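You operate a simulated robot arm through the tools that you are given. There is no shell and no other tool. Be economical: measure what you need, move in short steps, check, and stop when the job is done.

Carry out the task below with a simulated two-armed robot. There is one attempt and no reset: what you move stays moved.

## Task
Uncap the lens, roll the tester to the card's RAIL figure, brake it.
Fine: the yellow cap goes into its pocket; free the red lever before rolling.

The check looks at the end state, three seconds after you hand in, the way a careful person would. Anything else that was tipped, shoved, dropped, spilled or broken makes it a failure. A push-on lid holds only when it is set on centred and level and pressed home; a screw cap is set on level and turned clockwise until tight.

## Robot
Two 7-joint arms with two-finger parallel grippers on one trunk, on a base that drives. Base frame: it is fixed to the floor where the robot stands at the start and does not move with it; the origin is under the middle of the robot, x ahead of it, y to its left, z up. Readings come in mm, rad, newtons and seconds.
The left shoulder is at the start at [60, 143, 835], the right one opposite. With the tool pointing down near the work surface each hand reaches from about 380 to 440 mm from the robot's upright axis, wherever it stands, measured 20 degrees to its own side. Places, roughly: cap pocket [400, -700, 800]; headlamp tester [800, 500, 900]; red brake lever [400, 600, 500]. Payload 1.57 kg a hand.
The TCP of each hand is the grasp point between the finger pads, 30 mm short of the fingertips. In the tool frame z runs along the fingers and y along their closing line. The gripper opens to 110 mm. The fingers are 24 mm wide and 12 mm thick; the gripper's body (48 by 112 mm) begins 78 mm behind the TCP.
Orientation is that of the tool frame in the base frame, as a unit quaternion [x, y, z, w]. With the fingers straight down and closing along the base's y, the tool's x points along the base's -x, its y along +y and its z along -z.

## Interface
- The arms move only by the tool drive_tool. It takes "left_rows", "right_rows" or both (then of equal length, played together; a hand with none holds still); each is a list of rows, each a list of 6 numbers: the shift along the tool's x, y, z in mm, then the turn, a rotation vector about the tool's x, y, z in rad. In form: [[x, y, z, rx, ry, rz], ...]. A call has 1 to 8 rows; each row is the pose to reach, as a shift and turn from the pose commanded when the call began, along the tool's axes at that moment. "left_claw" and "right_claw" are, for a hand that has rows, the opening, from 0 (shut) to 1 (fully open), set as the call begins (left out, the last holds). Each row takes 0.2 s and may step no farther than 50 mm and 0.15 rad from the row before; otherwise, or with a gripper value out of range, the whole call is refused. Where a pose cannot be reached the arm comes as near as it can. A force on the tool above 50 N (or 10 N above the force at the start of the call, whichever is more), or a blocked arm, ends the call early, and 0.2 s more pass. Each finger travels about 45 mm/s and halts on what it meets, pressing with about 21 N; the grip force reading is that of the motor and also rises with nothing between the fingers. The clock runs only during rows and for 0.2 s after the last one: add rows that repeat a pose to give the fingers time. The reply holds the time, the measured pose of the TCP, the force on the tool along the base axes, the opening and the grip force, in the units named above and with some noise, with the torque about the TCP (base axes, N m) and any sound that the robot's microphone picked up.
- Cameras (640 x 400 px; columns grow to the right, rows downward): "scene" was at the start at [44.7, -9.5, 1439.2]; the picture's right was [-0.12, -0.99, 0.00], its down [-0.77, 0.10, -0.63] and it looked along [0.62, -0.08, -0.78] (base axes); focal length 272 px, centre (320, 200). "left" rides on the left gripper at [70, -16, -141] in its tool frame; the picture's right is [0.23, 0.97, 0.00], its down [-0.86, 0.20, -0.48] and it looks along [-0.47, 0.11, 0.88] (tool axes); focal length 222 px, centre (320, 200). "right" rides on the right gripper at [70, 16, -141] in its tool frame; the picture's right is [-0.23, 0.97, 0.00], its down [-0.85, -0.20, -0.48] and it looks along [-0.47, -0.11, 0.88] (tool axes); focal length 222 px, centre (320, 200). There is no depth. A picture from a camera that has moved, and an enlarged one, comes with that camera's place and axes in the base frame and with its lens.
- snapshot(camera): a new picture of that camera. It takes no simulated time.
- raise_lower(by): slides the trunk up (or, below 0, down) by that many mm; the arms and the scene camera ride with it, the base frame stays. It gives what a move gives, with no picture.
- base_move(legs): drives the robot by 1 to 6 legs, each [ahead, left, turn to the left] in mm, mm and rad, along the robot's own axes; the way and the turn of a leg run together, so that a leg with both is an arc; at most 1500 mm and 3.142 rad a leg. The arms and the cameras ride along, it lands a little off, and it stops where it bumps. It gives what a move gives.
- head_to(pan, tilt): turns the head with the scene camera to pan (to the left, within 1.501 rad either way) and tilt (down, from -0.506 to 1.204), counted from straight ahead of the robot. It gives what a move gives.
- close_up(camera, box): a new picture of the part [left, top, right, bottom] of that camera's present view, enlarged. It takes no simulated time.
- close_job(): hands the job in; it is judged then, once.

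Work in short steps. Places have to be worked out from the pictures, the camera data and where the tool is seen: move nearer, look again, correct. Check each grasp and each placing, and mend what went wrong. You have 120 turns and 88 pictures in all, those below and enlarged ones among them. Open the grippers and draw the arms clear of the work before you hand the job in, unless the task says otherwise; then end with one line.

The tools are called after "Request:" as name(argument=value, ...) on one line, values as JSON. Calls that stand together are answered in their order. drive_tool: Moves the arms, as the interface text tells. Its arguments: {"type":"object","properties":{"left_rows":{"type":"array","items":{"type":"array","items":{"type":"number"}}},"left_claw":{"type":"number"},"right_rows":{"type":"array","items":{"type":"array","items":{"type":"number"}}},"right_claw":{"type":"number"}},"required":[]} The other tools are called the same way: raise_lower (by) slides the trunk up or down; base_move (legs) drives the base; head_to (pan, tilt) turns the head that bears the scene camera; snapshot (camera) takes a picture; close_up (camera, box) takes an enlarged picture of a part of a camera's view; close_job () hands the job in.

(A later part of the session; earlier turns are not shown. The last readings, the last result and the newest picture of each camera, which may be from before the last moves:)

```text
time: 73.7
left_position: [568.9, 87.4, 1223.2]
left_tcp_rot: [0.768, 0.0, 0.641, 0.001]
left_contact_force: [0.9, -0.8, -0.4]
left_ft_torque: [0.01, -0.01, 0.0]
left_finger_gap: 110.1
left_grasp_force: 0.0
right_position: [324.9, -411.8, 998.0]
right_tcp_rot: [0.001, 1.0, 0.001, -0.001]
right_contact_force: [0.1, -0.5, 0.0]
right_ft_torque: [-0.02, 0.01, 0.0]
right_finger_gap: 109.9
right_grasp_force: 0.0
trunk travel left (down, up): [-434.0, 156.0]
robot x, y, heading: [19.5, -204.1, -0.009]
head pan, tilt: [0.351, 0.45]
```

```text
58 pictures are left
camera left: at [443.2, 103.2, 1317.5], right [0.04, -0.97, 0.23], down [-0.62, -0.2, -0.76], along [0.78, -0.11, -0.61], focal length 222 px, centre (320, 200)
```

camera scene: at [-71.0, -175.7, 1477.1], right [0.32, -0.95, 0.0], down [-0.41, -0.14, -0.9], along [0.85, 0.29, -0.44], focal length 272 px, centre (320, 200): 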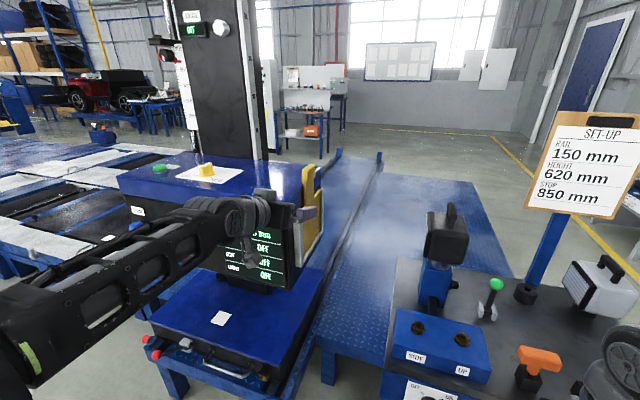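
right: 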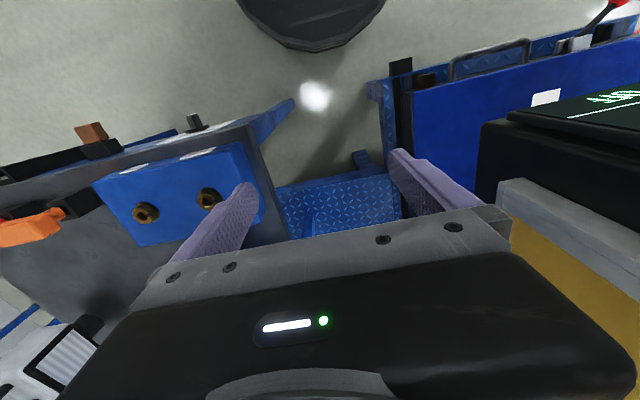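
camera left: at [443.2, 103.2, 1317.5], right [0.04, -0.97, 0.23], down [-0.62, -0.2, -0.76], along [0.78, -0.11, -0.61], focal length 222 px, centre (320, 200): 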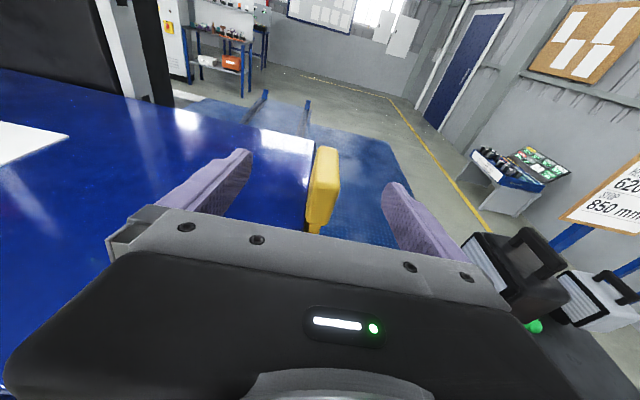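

Handle is centered between the fingers. Advance 22 mm and close.

Request:
drive_tool(left_rows=[[2, 1.5, 22, 0, 0, 0], [2, 1.5, 22, 0, 0, 0]])

Request:
drive_tool(left_rows=[[0, 0, 0, 0, 0, 0], [0, 0, 0, 0, 0, 0], [0, 0, 0, 0, 0, 0], [0, 0, 0, 0, 0, 0], [0, 0, 0, 0, 0, 0], [0, 0, 0, 0, 0, 0], [0, 0, 0, 0, 0, 0], [0, 0, 0, 0, 0, 0]], left_claw=0)

Request:
snapshot(camera="left")

```text
time: 74.3
left_position: [590.1, 86.0, 1225.0]
left_tcp_rot: [0.767, 0.001, 0.642, 0.001]
left_contact_force: [-0.5, -1.0, 0.2]
left_ft_torque: [-0.01, 0.0, -0.01]
left_finger_gap: 110.0
left_grasp_force: 0.1
right_position: [323.2, -411.3, 1000.0]
right_tcp_rot: [0.002, 1.0, 0.0, 0.0]
right_contact_force: [0.2, 0.0, -0.3]
right_ft_torque: [-0.03, 0.0, 0.02]
right_finger_gap: 110.1
right_grasp_force: 0.1
trunk travel left (down, up): [-434.0, 156.0]
robot x, y, heading: [23.5, -204.6, -0.006]
head pan, tilt: [0.351, 0.45]
```

```text
time: 76.1
left_position: [590.1, 85.1, 1224.4]
left_tcp_rot: [0.767, 0.0, 0.641, 0.001]
left_contact_force: [1.0, -0.3, 0.2]
left_ft_torque: [-0.14, -0.06, 0.0]
left_finger_gap: 19.9
left_grasp_force: 21.1
right_position: [323.8, -412.8, 999.9]
right_tcp_rot: [0.002, 1.0, 0.0, 0.001]
right_contact_force: [0.4, -0.1, -0.2]
right_ft_torque: [0.02, -0.01, -0.01]
right_finger_gap: 110.0
right_grasp_force: 0.1
trunk travel left (down, up): [-434.0, 156.0]
robot x, y, heading: [21.5, -205.6, 0.002]
head pan, tilt: [0.351, 0.45]
```

```text
57 pictures are left
camera left: at [463.2, 100.7, 1317.0], right [0.04, -0.97, 0.23], down [-0.62, -0.2, -0.76], along [0.78, -0.11, -0.61], focal length 222 px, centre (320, 200)
```

left: 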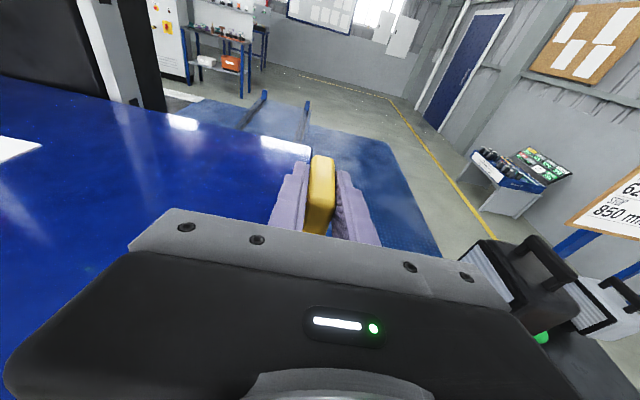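

Gripped (gap 19.9 mm). Lift with the arm 30 mm first, to feel resistance.

Request:
drive_tool(left_rows=[[10, 0, -1.8, 0, 0, 0], [20, 0, -3.6, 0, 0, 0], [30, 0, -5.4, 0, 0, 0], [30, 0, -5.4, 0, 0, 0]])

Request:
snapshot(camera="scene")

```text
time: 77.1
left_position: [590.3, 86.6, 1253.0]
left_tcp_rot: [0.767, 0.001, 0.642, 0.0]
left_contact_force: [0.2, -1.2, -2.6]
left_ft_torque: [-0.01, 0.01, -0.02]
left_finger_gap: 19.7
left_grasp_force: 21.2
right_position: [325.5, -411.9, 999.4]
right_tcp_rot: [0.001, 1.0, 0.0, -0.001]
right_contact_force: [-1.0, 1.4, 0.0]
right_ft_torque: [0.0, 0.02, 0.02]
right_finger_gap: 110.2
right_grasp_force: 0.1
trunk travel left (down, up): [-434.0, 156.0]
robot x, y, heading: [18.8, -206.6, -0.002]
head pan, tilt: [0.351, 0.45]
```

```text
56 pictures are left
camera scene: at [76.6, -173.5, 1477.1], right [0.34, -0.94, 0.0], down [-0.41, -0.15, -0.9], along [0.85, 0.31, -0.44], focal length 272 px, centre (320, 200)
```

scene: 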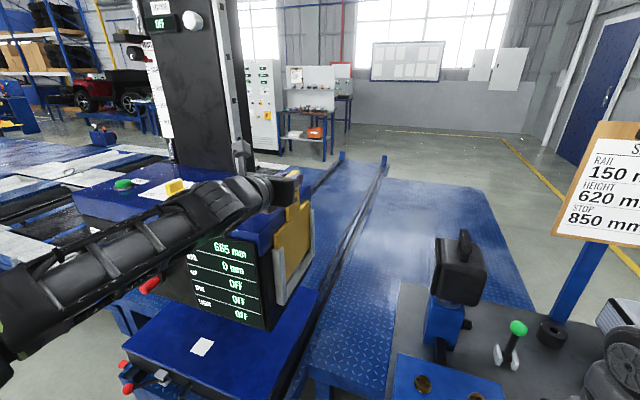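

The cap slides up freely. Raise with the trunk (straight up) by 156 mm.

Request:
raise_lower(by=155)

Request:
snapshot(camera="scene")

```text
time: 78.9
left_position: [589.8, 85.8, 1409.1]
left_tcp_rot: [0.767, 0.001, 0.642, 0.001]
left_contact_force: [-0.7, 0.0, -1.5]
left_ft_torque: [-0.02, 0.01, 0.0]
left_finger_gap: 19.8
left_grasp_force: 21.1
right_position: [324.3, -412.2, 1154.1]
right_tcp_rot: [0.002, 1.0, 0.0, 0.0]
right_contact_force: [0.0, 0.4, 0.0]
right_ft_torque: [-0.02, -0.02, -0.01]
right_finger_gap: 110.1
right_grasp_force: 0.0
trunk travel left (down, up): [-589.0, 1.0]
robot x, y, heading: [22.6, -201.4, -0.003]
head pan, tilt: [0.351, 0.45]
```

```text
55 pictures are left
camera scene: at [76.7, -173.4, 1632.0], right [0.34, -0.94, 0.0], down [-0.41, -0.15, -0.9], along [0.85, 0.31, -0.44], focal length 272 px, centre (320, 200)
```

scene: 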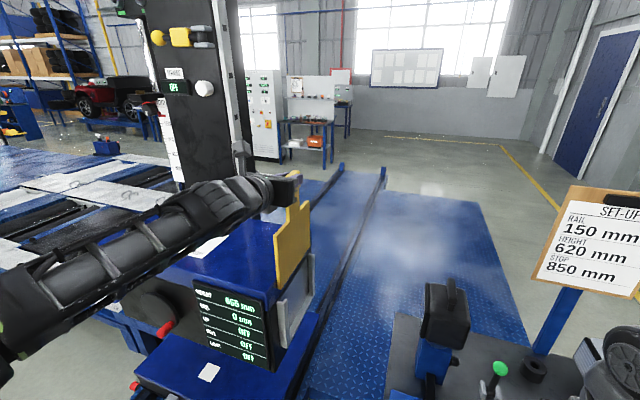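

Request:
close_up(camera="scene", box=[230, 160, 350, 380])

```text
1.82 times, centred on (290, 270) of scene
camera zoom: at [76.7, -173.4, 1632.0], right [0.34, -0.94, 0.0], down [-0.41, -0.15, -0.9], along [0.85, 0.31, -0.44], focal length 494 px, centre (374, 73)
```

zoom: 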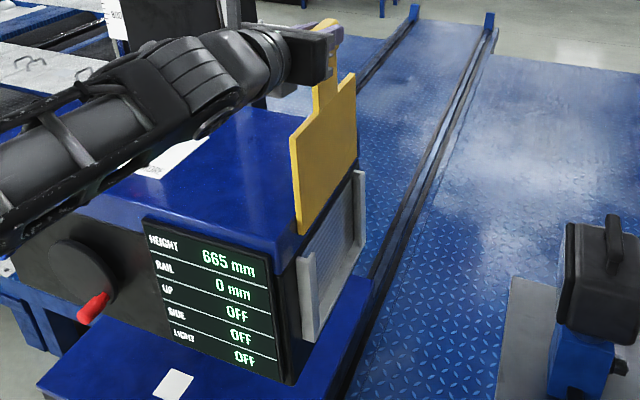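

Nearly clear; lift 40 mm more with the arm for margin.

Request:
drive_tool(left_rows=[[15, 0, -2.7, 0, 0, 0], [30, 0, -5.4, 0, 0, 0], [40, 0, -7, 0, 0, 0], [40, 0, -7, 0, 0, 0]])

Request:
close_up(camera="scene", box=[230, 160, 350, 380])

```text
time: 79.9
left_position: [590.6, 87.0, 1449.7]
left_tcp_rot: [0.767, 0.001, 0.642, 0.0]
left_contact_force: [-0.3, 0.2, -1.5]
left_ft_torque: [-0.02, 0.03, 0.0]
left_finger_gap: 19.6
left_grasp_force: 21.2
right_position: [325.0, -411.3, 1154.8]
right_tcp_rot: [0.002, 1.0, 0.001, 0.0]
right_contact_force: [0.0, 0.1, 0.3]
right_ft_torque: [-0.01, 0.02, -0.01]
right_finger_gap: 109.8
right_grasp_force: 0.0
trunk travel left (down, up): [-589.0, 1.0]
robot x, y, heading: [22.2, -202.3, 0.0]
head pan, tilt: [0.351, 0.45]
```

```text
1.82 times, centred on (290, 270) of scene
camera zoom: at [76.6, -173.4, 1632.1], right [0.34, -0.94, 0.0], down [-0.41, -0.15, -0.9], along [0.85, 0.31, -0.44], focal length 494 px, centre (374, 73)
```

zoom: 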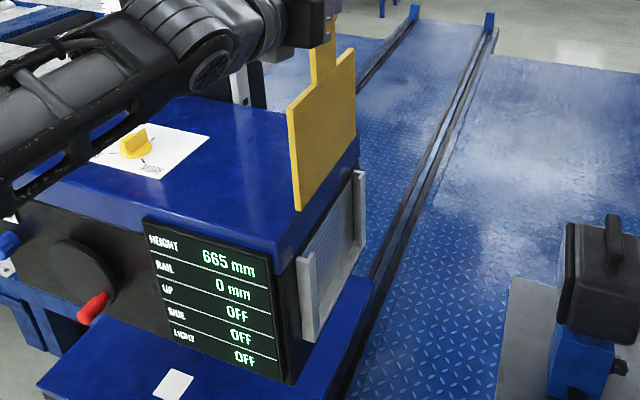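

The cap is clear. Now back out, drive around to the table's south side and face +y, still 190 mm short of the pocket.

Request:
base_move(legs=[[-350, 0, 0], [0, -1300, 0], [0, 0, 1.571]])

Request:
base_move(legs=[[0, -800, 0]])

Request:
head_to(pan=0.0, tilt=0.65)

Request:
snapshot(camera="scene")

```text
time: 92.1
left_position: [-615.1, -932.0, 1449.5]
left_tcp_rot: [0.543, 0.543, 0.454, -0.452]
left_contact_force: [0.5, -0.4, -1.5]
left_ft_torque: [-0.03, 0.02, 0.04]
left_finger_gap: 20.0
left_grasp_force: 20.9
right_position: [-117.4, -1198.9, 1155.8]
right_tcp_rot: [-0.705, 0.709, 0.001, 0.001]
right_contact_force: [0.3, 0.2, -0.9]
right_ft_torque: [0.04, 0.03, -0.01]
right_finger_gap: 109.9
right_grasp_force: 0.1
trunk travel left (down, up): [-589.0, 1.0]
robot x, y, heading: [-322.8, -1504.8, 1.568]
head pan, tilt: [0.351, 0.45]
```

```text
time: 96.3
left_position: [182.0, -935.3, 1449.2]
left_tcp_rot: [0.544, 0.541, 0.456, -0.451]
left_contact_force: [-0.6, -0.4, -2.0]
left_ft_torque: [-0.03, 0.0, 0.05]
left_finger_gap: 19.8
left_grasp_force: 20.5
right_position: [677.9, -1205.8, 1153.6]
right_tcp_rot: [-0.703, 0.711, 0.001, -0.001]
right_contact_force: [0.0, -0.5, 0.2]
right_ft_torque: [0.03, -0.01, -0.03]
right_finger_gap: 110.0
right_grasp_force: 0.0
trunk travel left (down, up): [-589.0, 1.0]
robot x, y, heading: [471.4, -1505.5, 1.56]
head pan, tilt: [0.351, 0.45]
```

```text
time: 97.2
left_position: [181.3, -935.4, 1449.0]
left_tcp_rot: [0.543, 0.541, 0.455, -0.452]
left_contact_force: [0.3, 0.2, -2.7]
left_ft_torque: [0.02, -0.01, 0.04]
left_finger_gap: 19.9
left_grasp_force: 21.1
right_position: [678.4, -1205.7, 1155.4]
right_tcp_rot: [-0.703, 0.711, 0.001, 0.0]
right_contact_force: [0.5, -0.2, 0.1]
right_ft_torque: [-0.02, -0.01, -0.03]
right_finger_gap: 110.1
right_grasp_force: 0.0
trunk travel left (down, up): [-589.0, 1.0]
robot x, y, heading: [469.4, -1508.6, 1.562]
head pan, tilt: [0.0, 0.649]
```

```text
52 pictures are left
camera scene: at [468.9, -1451.3, 1614.3], right [1.0, -0.01, 0.0], down [-0.01, -0.6, -0.8], along [0.01, 0.8, -0.6], focal length 272 px, centre (320, 200)
```

scene: 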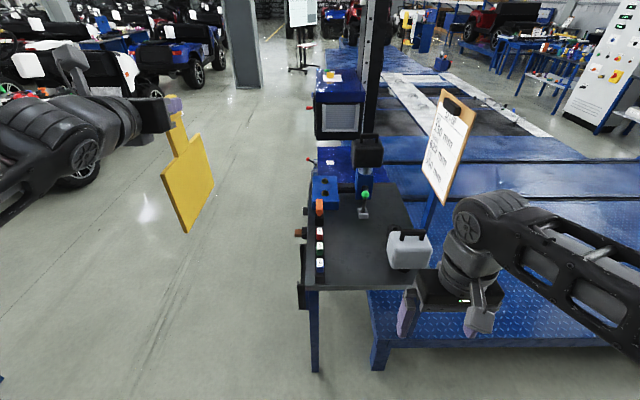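

Request:
close_up(camera="scene", box=[260, 220, 356, 340])

```text
3.33 times, centred on (308, 280) of scene
camera zoom: at [468.9, -1451.3, 1614.3], right [1.0, -0.01, 0.0], down [-0.01, -0.6, -0.8], along [0.01, 0.8, -0.6], focal length 906 px, centre (360, -67)
```

zoom: 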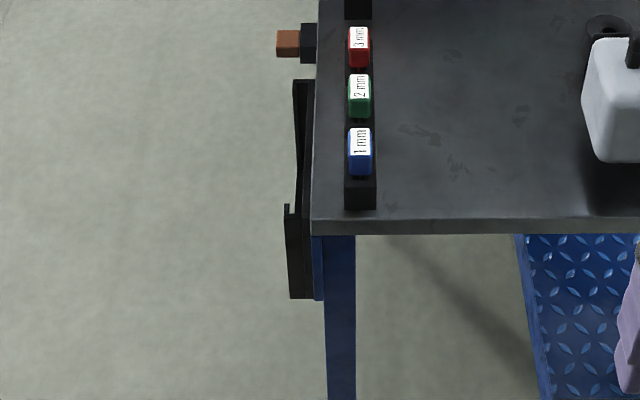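

I lower the trunk 250 mm to get a second view with a known vertical baseline.

Request:
raise_lower(by=-250)

Request:
close_up(camera="scene", box=[260, 170, 356, 290])

```text
time: 99.8
left_position: [183.0, -936.5, 1199.6]
left_tcp_rot: [0.544, 0.541, 0.455, -0.451]
left_contact_force: [-0.5, 0.7, -1.0]
left_ft_torque: [0.03, 0.02, -0.01]
left_finger_gap: 19.7
left_grasp_force: 20.8
right_position: [678.9, -1206.0, 905.2]
right_tcp_rot: [-0.704, 0.711, 0.0, 0.0]
right_contact_force: [-0.1, 0.8, -0.2]
right_ft_torque: [0.01, -0.02, 0.0]
right_finger_gap: 109.7
right_grasp_force: 0.0
trunk travel left (down, up): [-339.0, 251.0]
robot x, y, heading: [468.8, -1511.5, 1.564]
head pan, tilt: [0.0, 0.649]
```

```text
3.33 times, centred on (308, 230) of scene
camera zoom: at [469.0, -1451.4, 1364.3], right [1.0, -0.01, 0.0], down [-0.01, -0.6, -0.8], along [0.01, 0.8, -0.6], focal length 906 px, centre (360, 100)
```

zoom: 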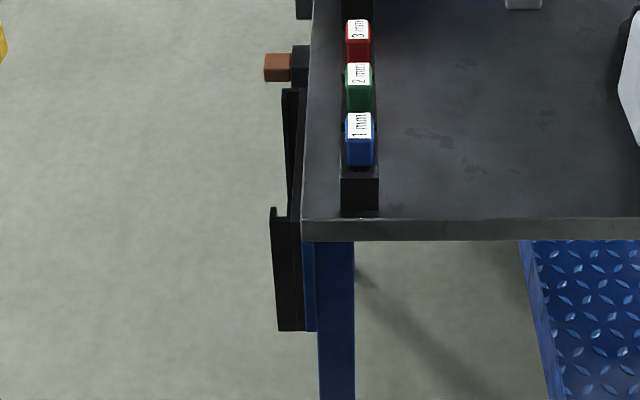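

Pocket: y −833…−645, x 395…422 (outer), rim z≈774. I move right 229 and ahead ~150, staying 175 mm above the rim.

Request:
base_move(legs=[[0, -227, 0.006], [150, 0, 0]])

Request:
snapshot(camera="scene")

Request:
snapshot(camera="left")

```text
time: 102.5
left_position: [410.5, -783.4, 1198.6]
left_tcp_rot: [0.543, 0.543, 0.454, -0.452]
left_contact_force: [-0.3, 0.2, -1.7]
left_ft_torque: [0.01, 0.01, 0.01]
left_finger_gap: 19.9
left_grasp_force: 20.5
right_position: [907.9, -1053.7, 904.4]
right_tcp_rot: [-0.705, 0.709, -0.001, -0.001]
right_contact_force: [-0.1, 0.7, -0.2]
right_ft_torque: [-0.03, -0.01, 0.02]
right_finger_gap: 109.9
right_grasp_force: 0.0
trunk travel left (down, up): [-339.0, 251.0]
robot x, y, heading: [696.2, -1353.8, 1.565]
head pan, tilt: [0.0, 0.649]
```

```text
49 pictures are left
camera scene: at [698.7, -1299.6, 1364.2], right [1.0, -0.01, 0.0], down [0.0, -0.61, -0.8], along [0.01, 0.8, -0.61], focal length 272 px, centre (320, 200)
```

scene: 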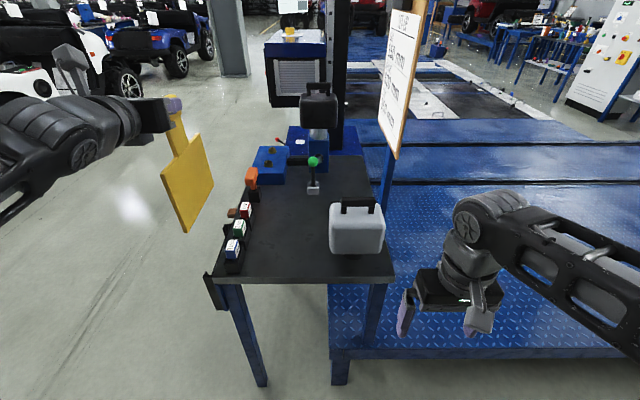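

```text
48 pictures are left
camera left: at [392.6, -912.6, 1291.6], right [0.97, 0.04, 0.23], down [0.2, -0.62, -0.76], along [0.11, 0.78, -0.61], focal length 222 px, centre (320, 200)
```

left: 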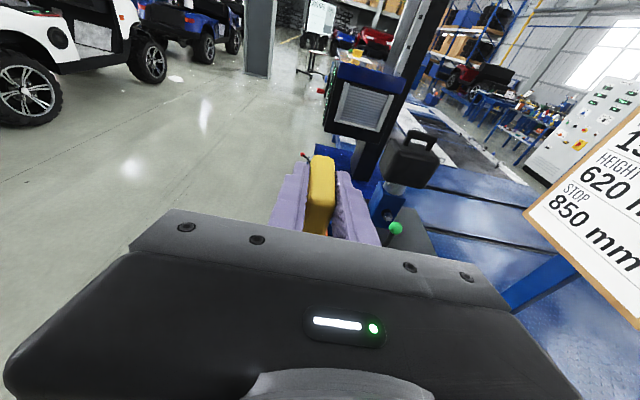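

Advance 37 mm more and lower 110 mm (cap bottom ~65 above the rim), then check alignment with the head turned to it.

Request:
base_move(legs=[[37, 0, 0.005]])

Request:
raise_lower(by=-110)

Request:
head_to(pan=0.5, tilt=0.65)

Request:
snapshot(camera="scene")

```text
time: 103.3
left_position: [406.7, -749.2, 1198.8]
left_tcp_rot: [0.542, 0.544, 0.453, -0.453]
left_contact_force: [0.0, 1.0, -1.6]
left_ft_torque: [0.03, 0.02, -0.02]
left_finger_gap: 20.1
left_grasp_force: 20.5
right_position: [906.2, -1015.8, 905.3]
right_tcp_rot: [-0.707, 0.708, -0.001, 0.0]
right_contact_force: [-0.7, 0.4, -0.3]
right_ft_torque: [0.01, 0.01, -0.05]
right_finger_gap: 109.8
right_grasp_force: 0.0
trunk travel left (down, up): [-339.0, 251.0]
robot x, y, heading: [698.5, -1316.5, 1.572]
head pan, tilt: [0.0, 0.649]
```

```text
time: 104.8
left_position: [406.3, -748.7, 1088.7]
left_tcp_rot: [0.542, 0.544, 0.453, -0.453]
left_contact_force: [0.4, 0.2, -2.0]
left_ft_torque: [-0.03, 0.03, -0.02]
left_finger_gap: 19.9
left_grasp_force: 21.1
right_position: [906.2, -1016.0, 796.1]
right_tcp_rot: [-0.706, 0.708, 0.001, -0.002]
right_contact_force: [-0.4, 0.2, -0.4]
right_ft_torque: [0.0, 0.0, -0.02]
right_finger_gap: 110.0
right_grasp_force: 0.0
trunk travel left (down, up): [-229.0, 361.0]
robot x, y, heading: [697.8, -1318.5, 1.571]
head pan, tilt: [0.0, 0.649]
```

```text
time: 105.7
left_position: [407.5, -750.7, 1090.0]
left_tcp_rot: [0.542, 0.543, 0.454, -0.453]
left_contact_force: [0.7, -0.5, -1.4]
left_ft_torque: [-0.03, 0.02, -0.01]
left_finger_gap: 20.0
left_grasp_force: 20.9
right_position: [906.1, -1015.7, 794.2]
right_tcp_rot: [-0.706, 0.708, 0.001, -0.001]
right_contact_force: [-0.3, -0.3, 0.3]
right_ft_torque: [0.02, 0.02, 0.01]
right_finger_gap: 110.0
right_grasp_force: 0.1
trunk travel left (down, up): [-229.0, 361.0]
robot x, y, heading: [695.3, -1321.2, 1.566]
head pan, tilt: [0.499, 0.649]
```

```text
47 pictures are left
camera scene: at [657.0, -1273.8, 1254.2], right [0.88, 0.48, 0.0], down [0.29, -0.53, -0.8], along [-0.38, 0.7, -0.6], focal length 272 px, centre (320, 200)
```

scene: 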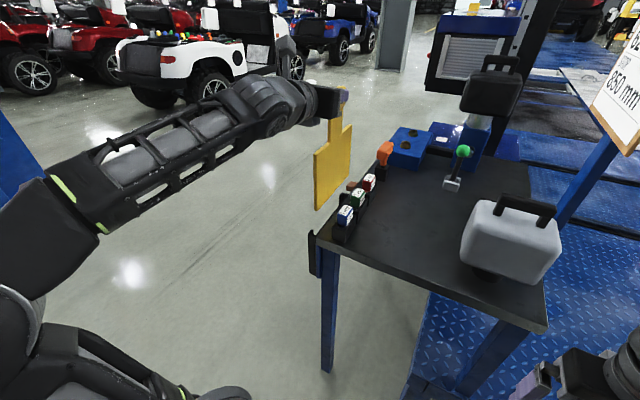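

Request:
close_up(camera="scene", box=[270, 80, 400, 290])

```text
1.90 times, centred on (335, 185) of scene
camera zoom: at [657.0, -1273.8, 1254.2], right [0.88, 0.48, 0.0], down [0.29, -0.53, -0.8], along [-0.38, 0.7, -0.6], focal length 518 px, centre (291, 229)
```

zoom: 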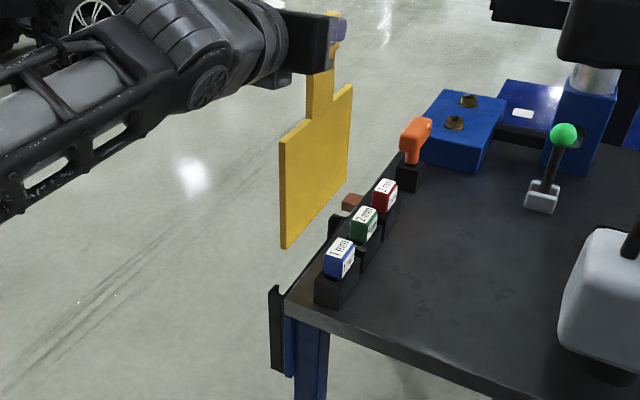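

Lower 52 mm more so the plate's bottom is just above the rim, and compare close up.

Request:
raise_lower(by=-52)

Request:
close_up(camera="scene", box=[270, 120, 390, 290])

```text
time: 106.6
left_position: [406.9, -749.5, 1036.4]
left_tcp_rot: [0.542, 0.543, 0.454, -0.453]
left_contact_force: [0.0, 0.1, -2.6]
left_ft_torque: [-0.02, 0.01, 0.01]
left_finger_gap: 19.6
left_grasp_force: 21.1
right_position: [905.8, -1016.0, 743.0]
right_tcp_rot: [-0.707, 0.707, 0.0, 0.0]
right_contact_force: [0.3, 0.7, 0.3]
right_ft_torque: [-0.01, -0.01, 0.02]
right_finger_gap: 110.1
right_grasp_force: 0.0
trunk travel left (down, up): [-177.0, 413.0]
robot x, y, heading: [698.3, -1318.1, 1.571]
head pan, tilt: [0.499, 0.649]
```

```text
2.35 times, centred on (330, 205) of scene
camera zoom: at [657.0, -1273.9, 1202.3], right [0.88, 0.48, 0.0], down [0.29, -0.53, -0.8], along [-0.38, 0.7, -0.6], focal length 640 px, centre (296, 188)
```

zoom: 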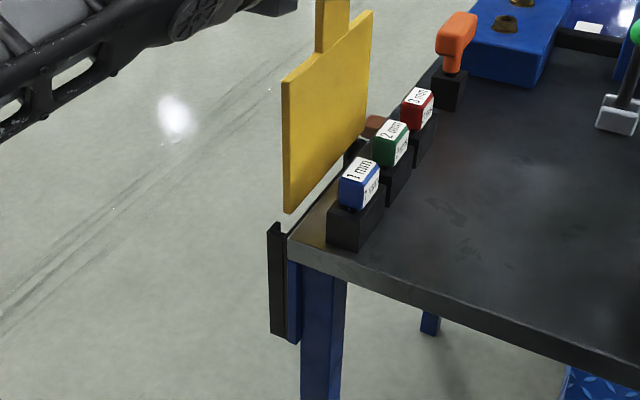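

Request:
close_up(camera="scene", box=[310, 180, 350, 230])

```text
8.00 times, centred on (330, 205) of scene
camera zoom: at [657.0, -1273.9, 1202.3], right [0.88, 0.48, 0.0], down [0.29, -0.53, -0.8], along [-0.38, 0.7, -0.6], focal length 2176 px, centre (240, 160)
```

zoom: 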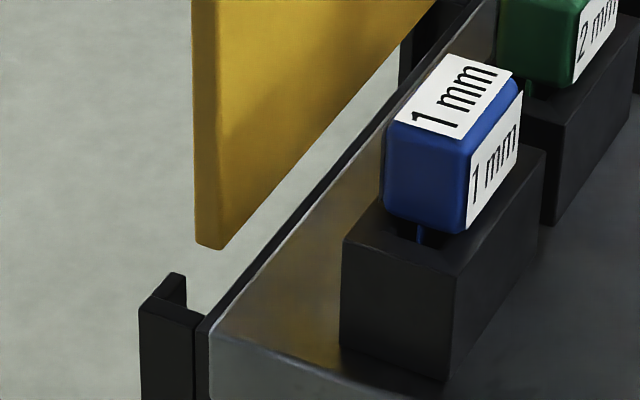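

The lips at each end make a slot about 14 mm wide; x alignment is right, but the plate sits ~10 mm too far along +y. Shift −10 in y and lower 10, then re-check.

Request:
drive_tool(left_rows=[[-1.8, 0, -9.85, 0, 0, 0], [-11.6, 0, -8.1, 0, 0, 0], [-11.6, 0, -8.1, 0, 0, 0]])

Request:
close_up(camera="scene", box=[300, 160, 364, 240])

```text
time: 107.4
left_position: [407.9, -759.1, 1028.7]
left_tcp_rot: [0.541, 0.543, 0.454, -0.454]
left_contact_force: [0.2, 0.0, -1.7]
left_ft_torque: [-0.02, 0.0, 0.01]
left_finger_gap: 19.6
left_grasp_force: 21.2
right_position: [907.1, -1017.0, 742.9]
right_tcp_rot: [-0.707, 0.708, 0.001, -0.001]
right_contact_force: [-0.2, 0.7, 0.0]
right_ft_torque: [0.0, -0.02, 0.02]
right_finger_gap: 109.9
right_grasp_force: 0.0
trunk travel left (down, up): [-177.0, 413.0]
robot x, y, heading: [701.2, -1317.3, 1.57]
head pan, tilt: [0.499, 0.649]
```

```text
5.00 times, centred on (332, 200) of scene
camera zoom: at [656.9, -1273.8, 1202.2], right [0.88, 0.48, 0.0], down [0.29, -0.53, -0.8], along [-0.38, 0.7, -0.6], focal length 1360 px, centre (260, 200)
```

zoom: 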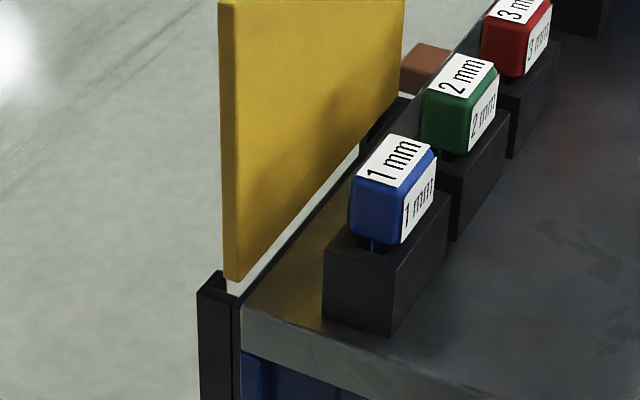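

Request:
drive_tool(left_rows=[[-4, -1.5, 0.7, 0, 0, 0], [-4, -1.5, 0.7, 0, 0, 0]])

Request:
close_up(camera="scene", box=[310, 185, 350, 235])

```text
time: 108.0
left_position: [404.8, -758.5, 1024.2]
left_tcp_rot: [0.542, 0.543, 0.454, -0.454]
left_contact_force: [-1.0, 0.2, -1.9]
left_ft_torque: [-0.03, 0.02, -0.01]
left_finger_gap: 19.9
left_grasp_force: 20.6
right_position: [905.9, -1015.9, 742.1]
right_tcp_rot: [-0.706, 0.708, 0.001, -0.001]
right_contact_force: [0.6, -0.2, -0.8]
right_ft_torque: [0.03, 0.02, -0.01]
right_finger_gap: 109.9
right_grasp_force: 0.0
trunk travel left (down, up): [-177.0, 413.0]
robot x, y, heading: [702.0, -1318.1, 1.568]
head pan, tilt: [0.499, 0.649]
```

```text
8.00 times, centred on (330, 210) of scene
camera zoom: at [656.9, -1273.9, 1202.2], right [0.88, 0.48, 0.0], down [0.29, -0.53, -0.8], along [-0.38, 0.7, -0.6], focal length 2176 px, centre (240, 120)
```

zoom: 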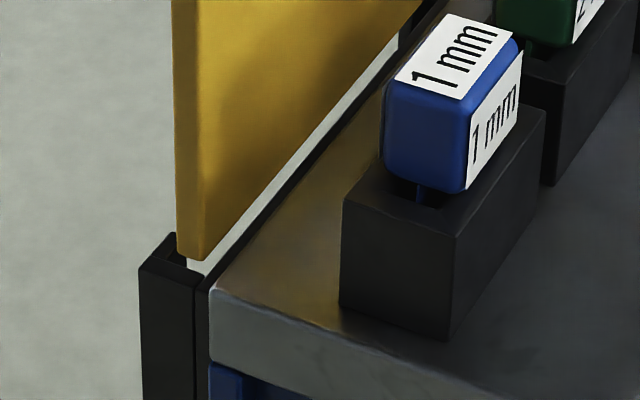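

Alignment now looks inside the slot. Lower 16 mm gently, watching force.

Request:
drive_tool(left_rows=[[-4, 0, 0.7, 0, 0, 0], [-8, 0, 1.4, 0, 0, 0], [-12, 0, 2.1, 0, 0, 0], [-16, 0, 2.8, 0, 0, 0], [-16, 0, 2.8, 0, 0, 0]])

Request:
close_up(camera="scene", box=[310, 185, 350, 235])

```text
time: 109.2
left_position: [404.8, -760.4, 1008.1]
left_tcp_rot: [0.541, 0.543, 0.453, -0.455]
left_contact_force: [0.4, 4.3, 5.9]
left_ft_torque: [0.44, 0.23, -0.12]
left_finger_gap: 20.0
left_grasp_force: 20.9
right_position: [906.8, -1016.1, 743.0]
right_tcp_rot: [-0.707, 0.708, 0.001, -0.001]
right_contact_force: [-1.1, 0.2, -0.1]
right_ft_torque: [-0.01, -0.02, -0.03]
right_finger_gap: 110.1
right_grasp_force: 0.0
trunk travel left (down, up): [-177.0, 413.0]
robot x, y, heading: [697.5, -1319.0, 1.566]
head pan, tilt: [0.499, 0.649]
```

```text
8.00 times, centred on (330, 210) of scene
camera zoom: at [657.1, -1273.9, 1202.4], right [0.88, 0.48, 0.0], down [0.29, -0.53, -0.8], along [-0.38, 0.7, -0.6], focal length 2176 px, centre (240, 120)
```

zoom: 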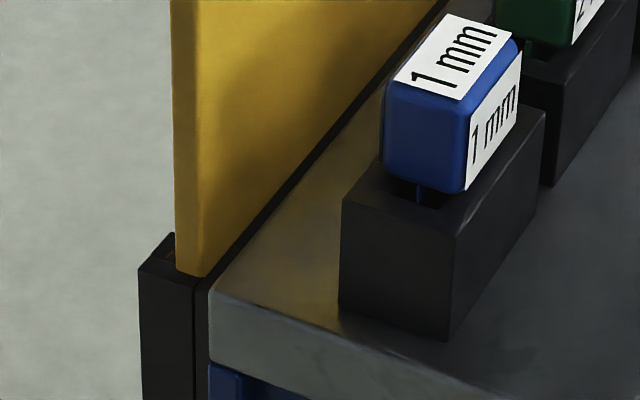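

Light contact on the near end (force +y). Shift +4 mm in y and see whether the force vanishes.

Request:
drive_tool(left_rows=[[0.35, 0, 2, 0, 0, 0], [0.7, 0, 4, 0, 0, 0], [0.7, 0, 4, 0, 0, 0]])

Request:
close_up(camera="scene", box=[300, 130, 380, 230])

```text
time: 110.0
left_position: [405.1, -756.2, 1005.5]
left_tcp_rot: [0.541, 0.544, 0.453, -0.454]
left_contact_force: [0.0, 0.3, -2.0]
left_ft_torque: [-0.04, -0.02, -0.02]
left_finger_gap: 19.7
left_grasp_force: 21.1
right_position: [906.3, -1015.2, 741.0]
right_tcp_rot: [-0.706, 0.708, 0.001, -0.001]
right_contact_force: [0.0, 0.2, 0.2]
right_ft_torque: [0.01, 0.02, -0.02]
right_finger_gap: 110.2
right_grasp_force: 0.1
trunk travel left (down, up): [-177.0, 413.0]
robot x, y, heading: [699.7, -1321.0, 1.571]
head pan, tilt: [0.499, 0.649]
```

```text
4.00 times, centred on (340, 180) of scene
camera zoom: at [656.9, -1273.9, 1202.2], right [0.88, 0.48, 0.0], down [0.29, -0.53, -0.8], along [-0.38, 0.7, -0.6], focal length 1088 px, centre (240, 280)
```

zoom: 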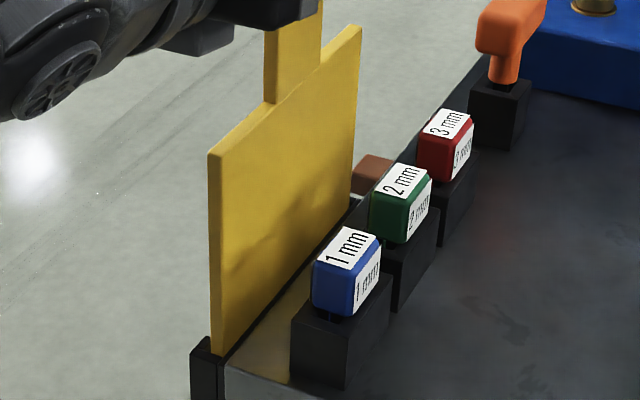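

Force vanished, so it's free. Lower further 30 mm.

Request:
drive_tool(left_rows=[[-5, 0, 0.9, 0, 0, 0], [-10, 0, 1.8, 0, 0, 0], [-15, 0, 2.7, 0, 0, 0], [-20, 0, 3.6, 0, 0, 0], [-25, 0, 4.5, 0, 0, 0], [-30, 0, 5.4, 0, 0, 0], [-30, 0, 5.4, 0, 0, 0]])

Request:
close_up(camera="scene", box=[300, 130, 380, 230])

```text
time: 111.6
left_position: [403.9, -754.8, 975.8]
left_tcp_rot: [0.541, 0.543, 0.454, -0.453]
left_contact_force: [0.8, -0.2, -1.5]
left_ft_torque: [-0.02, 0.02, 0.0]
left_finger_gap: 19.8
left_grasp_force: 21.4
right_position: [904.9, -1016.0, 743.0]
right_tcp_rot: [-0.707, 0.708, 0.0, 0.0]
right_contact_force: [0.5, 0.0, 0.4]
right_ft_torque: [0.03, 0.01, 0.01]
right_finger_gap: 110.1
right_grasp_force: 0.1
trunk travel left (down, up): [-177.0, 413.0]
robot x, y, heading: [704.9, -1316.6, 1.568]
head pan, tilt: [0.499, 0.649]
```

```text
4.00 times, centred on (340, 180) of scene
camera zoom: at [656.9, -1273.8, 1202.2], right [0.88, 0.48, 0.0], down [0.29, -0.53, -0.8], along [-0.38, 0.7, -0.6], focal length 1088 px, centre (240, 280)
```

zoom: 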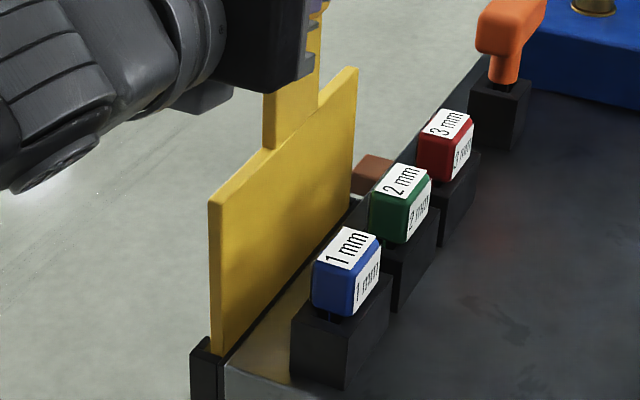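

It slides in. Continue down 80 mm.

Request:
drive_tool(left_rows=[[-10, 0, 1.8, 0, 0, 0], [-20, 0, 3.6, 0, 0, 0], [-30, 0, 5.4, 0, 0, 0], [-40, 0, 7.2, 0, 0, 0], [-50, 0, 9, 0, 0, 0], [-60, 0, 10.8, 0, 0, 0], [-70, 0, 12.6, 0, 0, 0], [-79, 0, 14.2, 0, 0, 0]])

Request:
snapshot(camera="scene")

```text
time: 113.4
left_position: [405.7, -756.5, 895.7]
left_tcp_rot: [0.541, 0.543, 0.454, -0.454]
left_contact_force: [-1.4, 0.5, -2.0]
left_ft_torque: [0.07, 0.16, -0.05]
left_finger_gap: 19.6
left_grasp_force: 20.9
right_position: [907.2, -1016.0, 742.6]
right_tcp_rot: [-0.706, 0.708, 0.0, 0.0]
right_contact_force: [0.5, 1.0, 1.1]
right_ft_torque: [-0.02, 0.0, 0.02]
right_finger_gap: 110.0
right_grasp_force: 0.0
trunk travel left (down, up): [-177.0, 413.0]
robot x, y, heading: [697.1, -1320.6, 1.573]
head pan, tilt: [0.499, 0.649]
```

```text
38 pictures are left
camera scene: at [656.9, -1273.9, 1202.3], right [0.88, 0.48, 0.0], down [0.29, -0.53, -0.8], along [-0.38, 0.7, -0.6], focal length 272 px, centre (320, 200)
```

scene: 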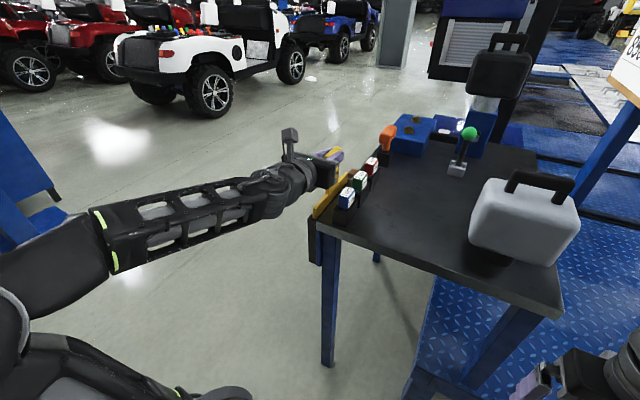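

Request:
close_up(camera="scene", box=[290, 130, 400, 240])

```text
3.64 times, centred on (345, 185) of scene
camera zoom: at [656.9, -1273.9, 1202.3], right [0.88, 0.48, 0.0], down [0.29, -0.53, -0.8], along [-0.38, 0.7, -0.6], focal length 989 px, centre (229, 254)
```

zoom: 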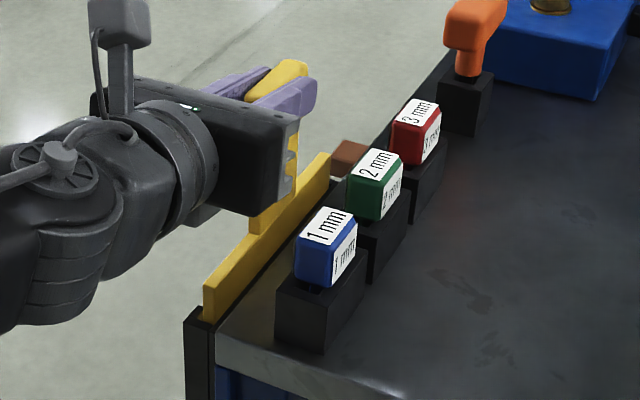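

About 25 mm of plate remains above the rim. Lower up to 28 mm more, stepwise, until it lands.

Request:
drive_tool(left_rows=[[-5, 0, 0.9, 0, 0, 0], [-10, 0, 1.8, 0, 0, 0], [-15, 0, 2.7, 0, 0, 0], [-20, 0, 3.6, 0, 0, 0]])

Request:
close_up(camera="scene", box=[290, 130, 400, 240])

```text
time: 114.4
left_position: [406.0, -756.4, 876.4]
left_tcp_rot: [0.541, 0.544, 0.453, -0.454]
left_contact_force: [-0.4, 0.2, -1.3]
left_ft_torque: [0.04, 0.15, -0.05]
left_finger_gap: 19.9
left_grasp_force: 20.4
right_position: [905.3, -1016.0, 742.7]
right_tcp_rot: [-0.706, 0.708, 0.0, 0.0]
right_contact_force: [0.8, -0.3, -0.1]
right_ft_torque: [0.03, -0.03, 0.0]
right_finger_gap: 110.1
right_grasp_force: 0.0
trunk travel left (down, up): [-177.0, 413.0]
robot x, y, heading: [701.3, -1319.5, 1.571]
head pan, tilt: [0.499, 0.649]
```

```text
3.64 times, centred on (345, 185) of scene
camera zoom: at [656.9, -1273.9, 1202.2], right [0.88, 0.48, 0.0], down [0.29, -0.53, -0.8], along [-0.38, 0.7, -0.6], focal length 989 px, centre (229, 254)
```

zoom: 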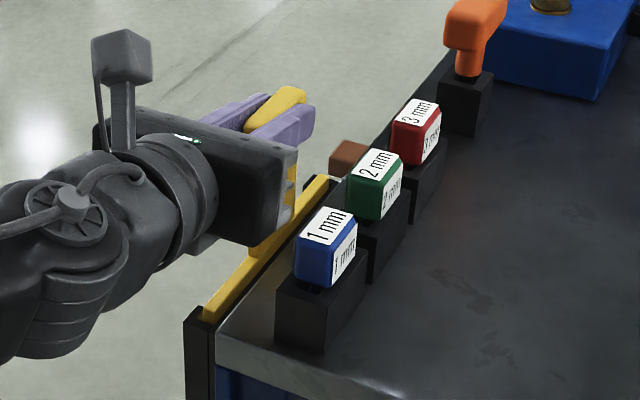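

The plate top is near the rim. Lower 5 mm more, then open to ~36 mm to release (keeping clear of the little spool blocks).

Request:
drive_tool(left_rows=[[-5, 0, 0.9, 0, 0, 0], [-5, 0, 0.9, 0, 0, 0]])

Request:
drive_tool(left_rows=[[0, 0, 0, 0, 0, 0], [0, 0, 0, 0, 0, 0], [0, 0, 0, 0, 0, 0]], left_claw=0.34)

Request:
close_up(camera="scene", box=[290, 130, 400, 240])

```text
time: 115.0
left_position: [406.5, -756.2, 871.3]
left_tcp_rot: [0.542, 0.543, 0.454, -0.453]
left_contact_force: [0.1, -0.8, -0.9]
left_ft_torque: [0.0, 0.06, -0.05]
left_finger_gap: 19.9
left_grasp_force: 20.8
right_position: [905.8, -1016.1, 744.2]
right_tcp_rot: [-0.706, 0.708, 0.001, 0.0]
right_contact_force: [0.0, -0.7, -0.2]
right_ft_torque: [0.03, -0.01, 0.02]
right_finger_gap: 109.9
right_grasp_force: 0.1
trunk travel left (down, up): [-177.0, 413.0]
robot x, y, heading: [696.0, -1320.4, 1.564]
head pan, tilt: [0.499, 0.649]
```

```text
time: 115.8
left_position: [404.8, -756.9, 871.4]
left_tcp_rot: [0.542, 0.544, 0.453, -0.453]
left_contact_force: [-0.1, 0.6, 0.0]
left_ft_torque: [0.04, -0.01, 0.0]
left_finger_gap: 37.6
left_grasp_force: 0.1
right_position: [906.5, -1015.4, 742.8]
right_tcp_rot: [-0.706, 0.708, 0.001, -0.001]
right_contact_force: [0.0, 0.5, -0.6]
right_ft_torque: [-0.02, -0.01, 0.02]
right_finger_gap: 110.1
right_grasp_force: 0.0
trunk travel left (down, up): [-177.0, 413.0]
robot x, y, heading: [699.7, -1321.8, 1.57]
head pan, tilt: [0.499, 0.649]
```

```text
3.64 times, centred on (345, 185) of scene
camera zoom: at [657.0, -1274.0, 1202.3], right [0.88, 0.48, 0.0], down [0.29, -0.53, -0.8], along [-0.38, 0.7, -0.6], focal length 989 px, centre (229, 254)
```

zoom: 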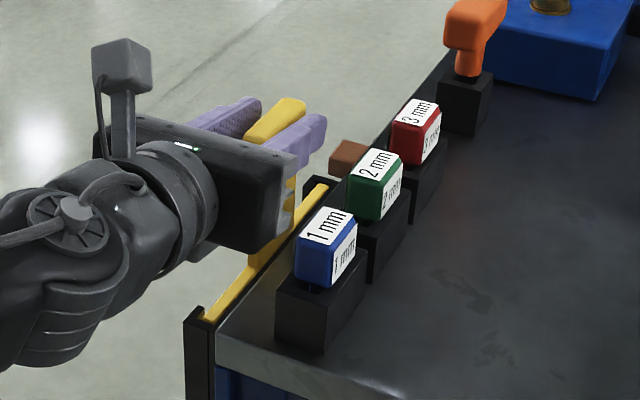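

Released; cap sits in the pocket. Withdraw: up 25 then back.

Request:
drive_tool(left_rows=[[12, 0, -2, 0, 0, 0], [25, 0, -4.5, 0, 0, 0], [25, 0, -4.5, 0, 0, 0]])

Request:
base_move(legs=[[-300, 0, 0]])

Request:
close_up(camera="scene", box=[280, 60, 400, 210])

```text
time: 116.6
left_position: [404.6, -756.1, 897.1]
left_tcp_rot: [0.541, 0.544, 0.453, -0.453]
left_contact_force: [0.2, 0.1, 0.2]
left_ft_torque: [0.01, -0.04, -0.03]
left_finger_gap: 37.2
left_grasp_force: 0.1
right_position: [906.7, -1016.3, 742.7]
right_tcp_rot: [-0.706, 0.708, 0.0, -0.001]
right_contact_force: [0.5, 0.8, -0.1]
right_ft_torque: [0.0, 0.0, -0.01]
right_finger_gap: 110.1
right_grasp_force: 0.0
trunk travel left (down, up): [-177.0, 413.0]
robot x, y, heading: [700.3, -1321.9, 1.573]
head pan, tilt: [0.499, 0.649]
```

```text
time: 118.7
left_position: [403.7, -1055.0, 896.0]
left_tcp_rot: [0.541, 0.544, 0.453, -0.453]
left_contact_force: [0.7, 0.5, 0.0]
left_ft_torque: [-0.01, 0.02, 0.01]
left_finger_gap: 37.6
left_grasp_force: 0.1
right_position: [905.9, -1313.1, 743.4]
right_tcp_rot: [-0.707, 0.707, 0.001, 0.0]
right_contact_force: [0.2, -0.4, 0.2]
right_ft_torque: [-0.02, -0.03, 0.0]
right_finger_gap: 109.9
right_grasp_force: 0.0
trunk travel left (down, up): [-177.0, 413.0]
robot x, y, heading: [698.1, -1612.5, 1.571]
head pan, tilt: [0.499, 0.649]
```

```text
2.67 times, centred on (340, 135) of scene
camera zoom: at [656.9, -1572.1, 1202.3], right [0.88, 0.48, 0.0], down [0.29, -0.53, -0.8], along [-0.38, 0.7, -0.6], focal length 725 px, centre (267, 373)
```

zoom: 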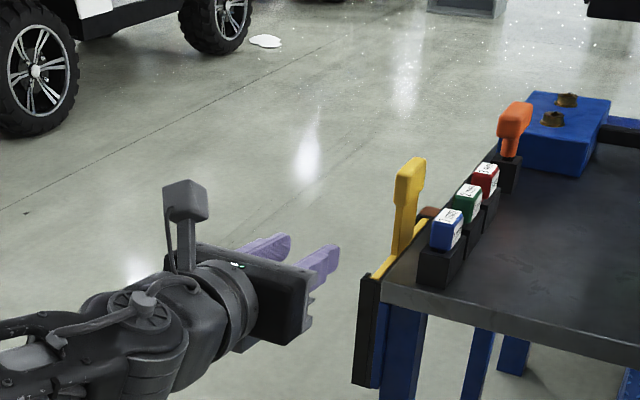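

The cap stands in its pocket. I drive round to the front and view the pocket straight on.

Request:
base_move(legs=[[0, 1050, 0], [0, 0, -1.571], [0, 850, 0]])

Request:
head_to(pan=0.0, tilt=0.5)

Request:
snapshot(camera="scene")

```text
time: 131.8
left_position: [236.5, -460.5, 897.5]
left_tcp_rot: [0.767, 0.005, 0.642, -0.003]
left_contact_force: [1.0, -0.5, -0.1]
left_ft_torque: [-0.01, 0.01, -0.03]
left_finger_gap: 37.6
left_grasp_force: 0.0
right_position: [-18.2, -964.5, 742.8]
right_tcp_rot: [-0.004, 1.0, 0.001, 0.0]
right_contact_force: [0.1, 0.4, 0.5]
right_ft_torque: [0.0, 0.0, -0.01]
right_finger_gap: 110.0
right_grasp_force: 0.0
trunk travel left (down, up): [-177.0, 413.0]
robot x, y, heading: [-321.2, -761.6, 0.007]
head pan, tilt: [0.499, 0.649]
```

```text
time: 132.8
left_position: [235.2, -461.3, 895.9]
left_tcp_rot: [0.767, 0.007, 0.641, -0.004]
left_contact_force: [-0.4, -0.8, -1.0]
left_ft_torque: [0.02, 0.03, 0.01]
left_finger_gap: 37.5
left_grasp_force: 0.0
right_position: [-18.8, -963.4, 743.4]
right_tcp_rot: [-0.004, 1.0, 0.001, 0.0]
right_contact_force: [-1.0, 0.1, 0.1]
right_ft_torque: [-0.03, -0.01, 0.0]
right_finger_gap: 110.2
right_grasp_force: 0.0
trunk travel left (down, up): [-177.0, 413.0]
robot x, y, heading: [-326.9, -761.8, 0.01]
head pan, tilt: [0.0, 0.499]
```

```text
33 pictures are left
camera scene: at [-264.6, -760.0, 1215.6], right [0.01, -1.0, 0.0], down [-0.48, -0.01, -0.88], along [0.88, 0.01, -0.48], focal length 272 px, centre (320, 200)
```

scene: 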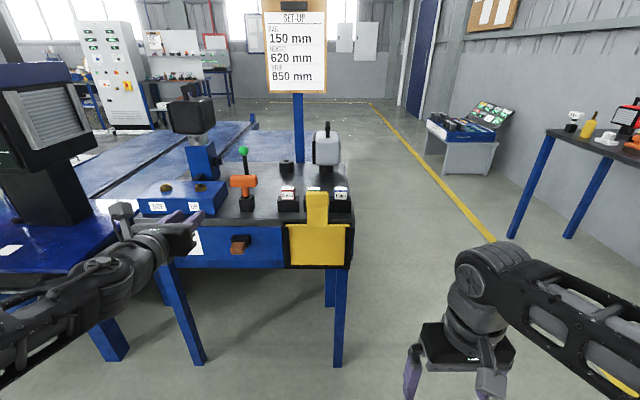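

Request:
close_up(camera="scene", box=[270, 180, 370, 280])

```text
4.00 times, centred on (320, 230) of scene
camera zoom: at [-264.6, -760.0, 1215.6], right [0.01, -1.0, 0.0], down [-0.48, -0.01, -0.88], along [0.88, 0.01, -0.48], focal length 1088 px, centre (320, 80)
```

zoom: 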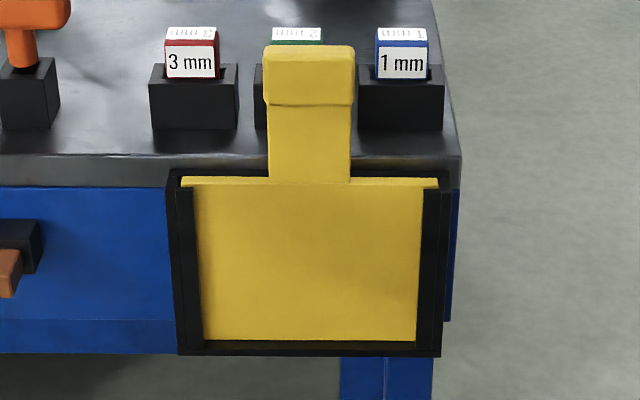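

The cap is perfectly seated. Now go in front of the carriage to look at the red lever from lower down.

Request:
base_move(legs=[[0, 1250, -0.008]])

Request:
head_to(pan=0.1, tilt=0.75)

Request:
snapshot(camera="scene")

```text
time: 139.1
left_position: [233.9, 773.2, 896.8]
left_tcp_rot: [0.767, 0.001, 0.641, 0.0]
left_contact_force: [-0.4, 0.6, -0.3]
left_ft_torque: [-0.01, 0.0, -0.02]
left_finger_gap: 37.5
left_grasp_force: 0.0
right_position: [-25.4, 274.9, 743.1]
right_tcp_rot: [0.001, 1.0, 0.0, -0.001]
right_contact_force: [0.6, -0.5, 0.8]
right_ft_torque: [-0.01, 0.0, 0.01]
right_finger_gap: 110.1
right_grasp_force: 0.1
trunk travel left (down, up): [-177.0, 413.0]
robot x, y, heading: [-328.0, 479.7, -0.006]
head pan, tilt: [0.0, 0.499]
```

```text
time: 139.8
left_position: [234.7, 773.7, 895.9]
left_tcp_rot: [0.767, 0.002, 0.642, -0.001]
left_contact_force: [0.7, 0.3, 0.2]
left_ft_torque: [0.0, 0.01, -0.01]
left_finger_gap: 37.2
left_grasp_force: 0.1
right_position: [-25.0, 273.8, 743.6]
right_tcp_rot: [0.002, 1.0, 0.002, 0.0]
right_contact_force: [-0.8, 0.6, 0.0]
right_ft_torque: [0.0, 0.02, 0.02]
right_finger_gap: 110.1
right_grasp_force: 0.0
trunk travel left (down, up): [-177.0, 413.0]
robot x, y, heading: [-332.4, 481.5, -0.004]
head pan, tilt: [0.099, 0.75]
```

```text
31 pictures are left
camera scene: at [-277.4, 488.9, 1193.7], right [0.1, -1.0, 0.0], down [-0.68, -0.07, -0.73], along [0.73, 0.07, -0.68], focal length 272 px, centre (320, 200)
```

scene: 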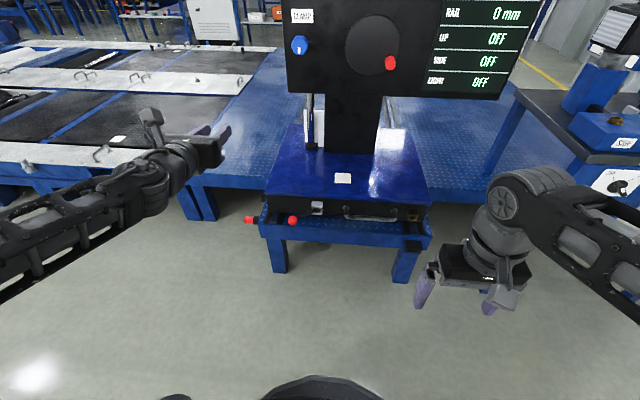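

Request:
close_up(camera="scene", box=[235, 170, 445, 290])

```text
3.05 times, centred on (340, 230) of scene
camera zoom: at [-277.4, 488.9, 1193.7], right [0.1, -1.0, 0.0], down [-0.68, -0.07, -0.73], along [0.73, 0.07, -0.68], focal length 829 px, centre (259, 109)
```

zoom: 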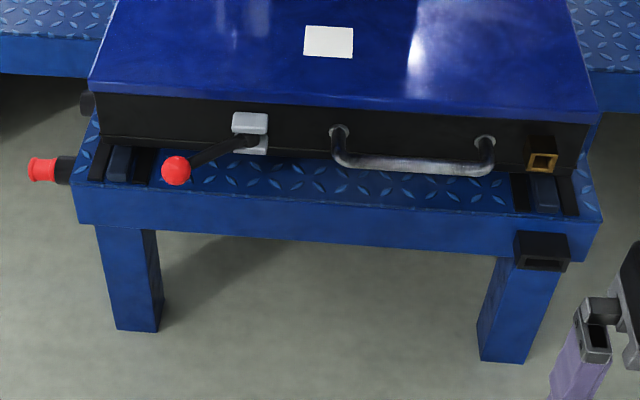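

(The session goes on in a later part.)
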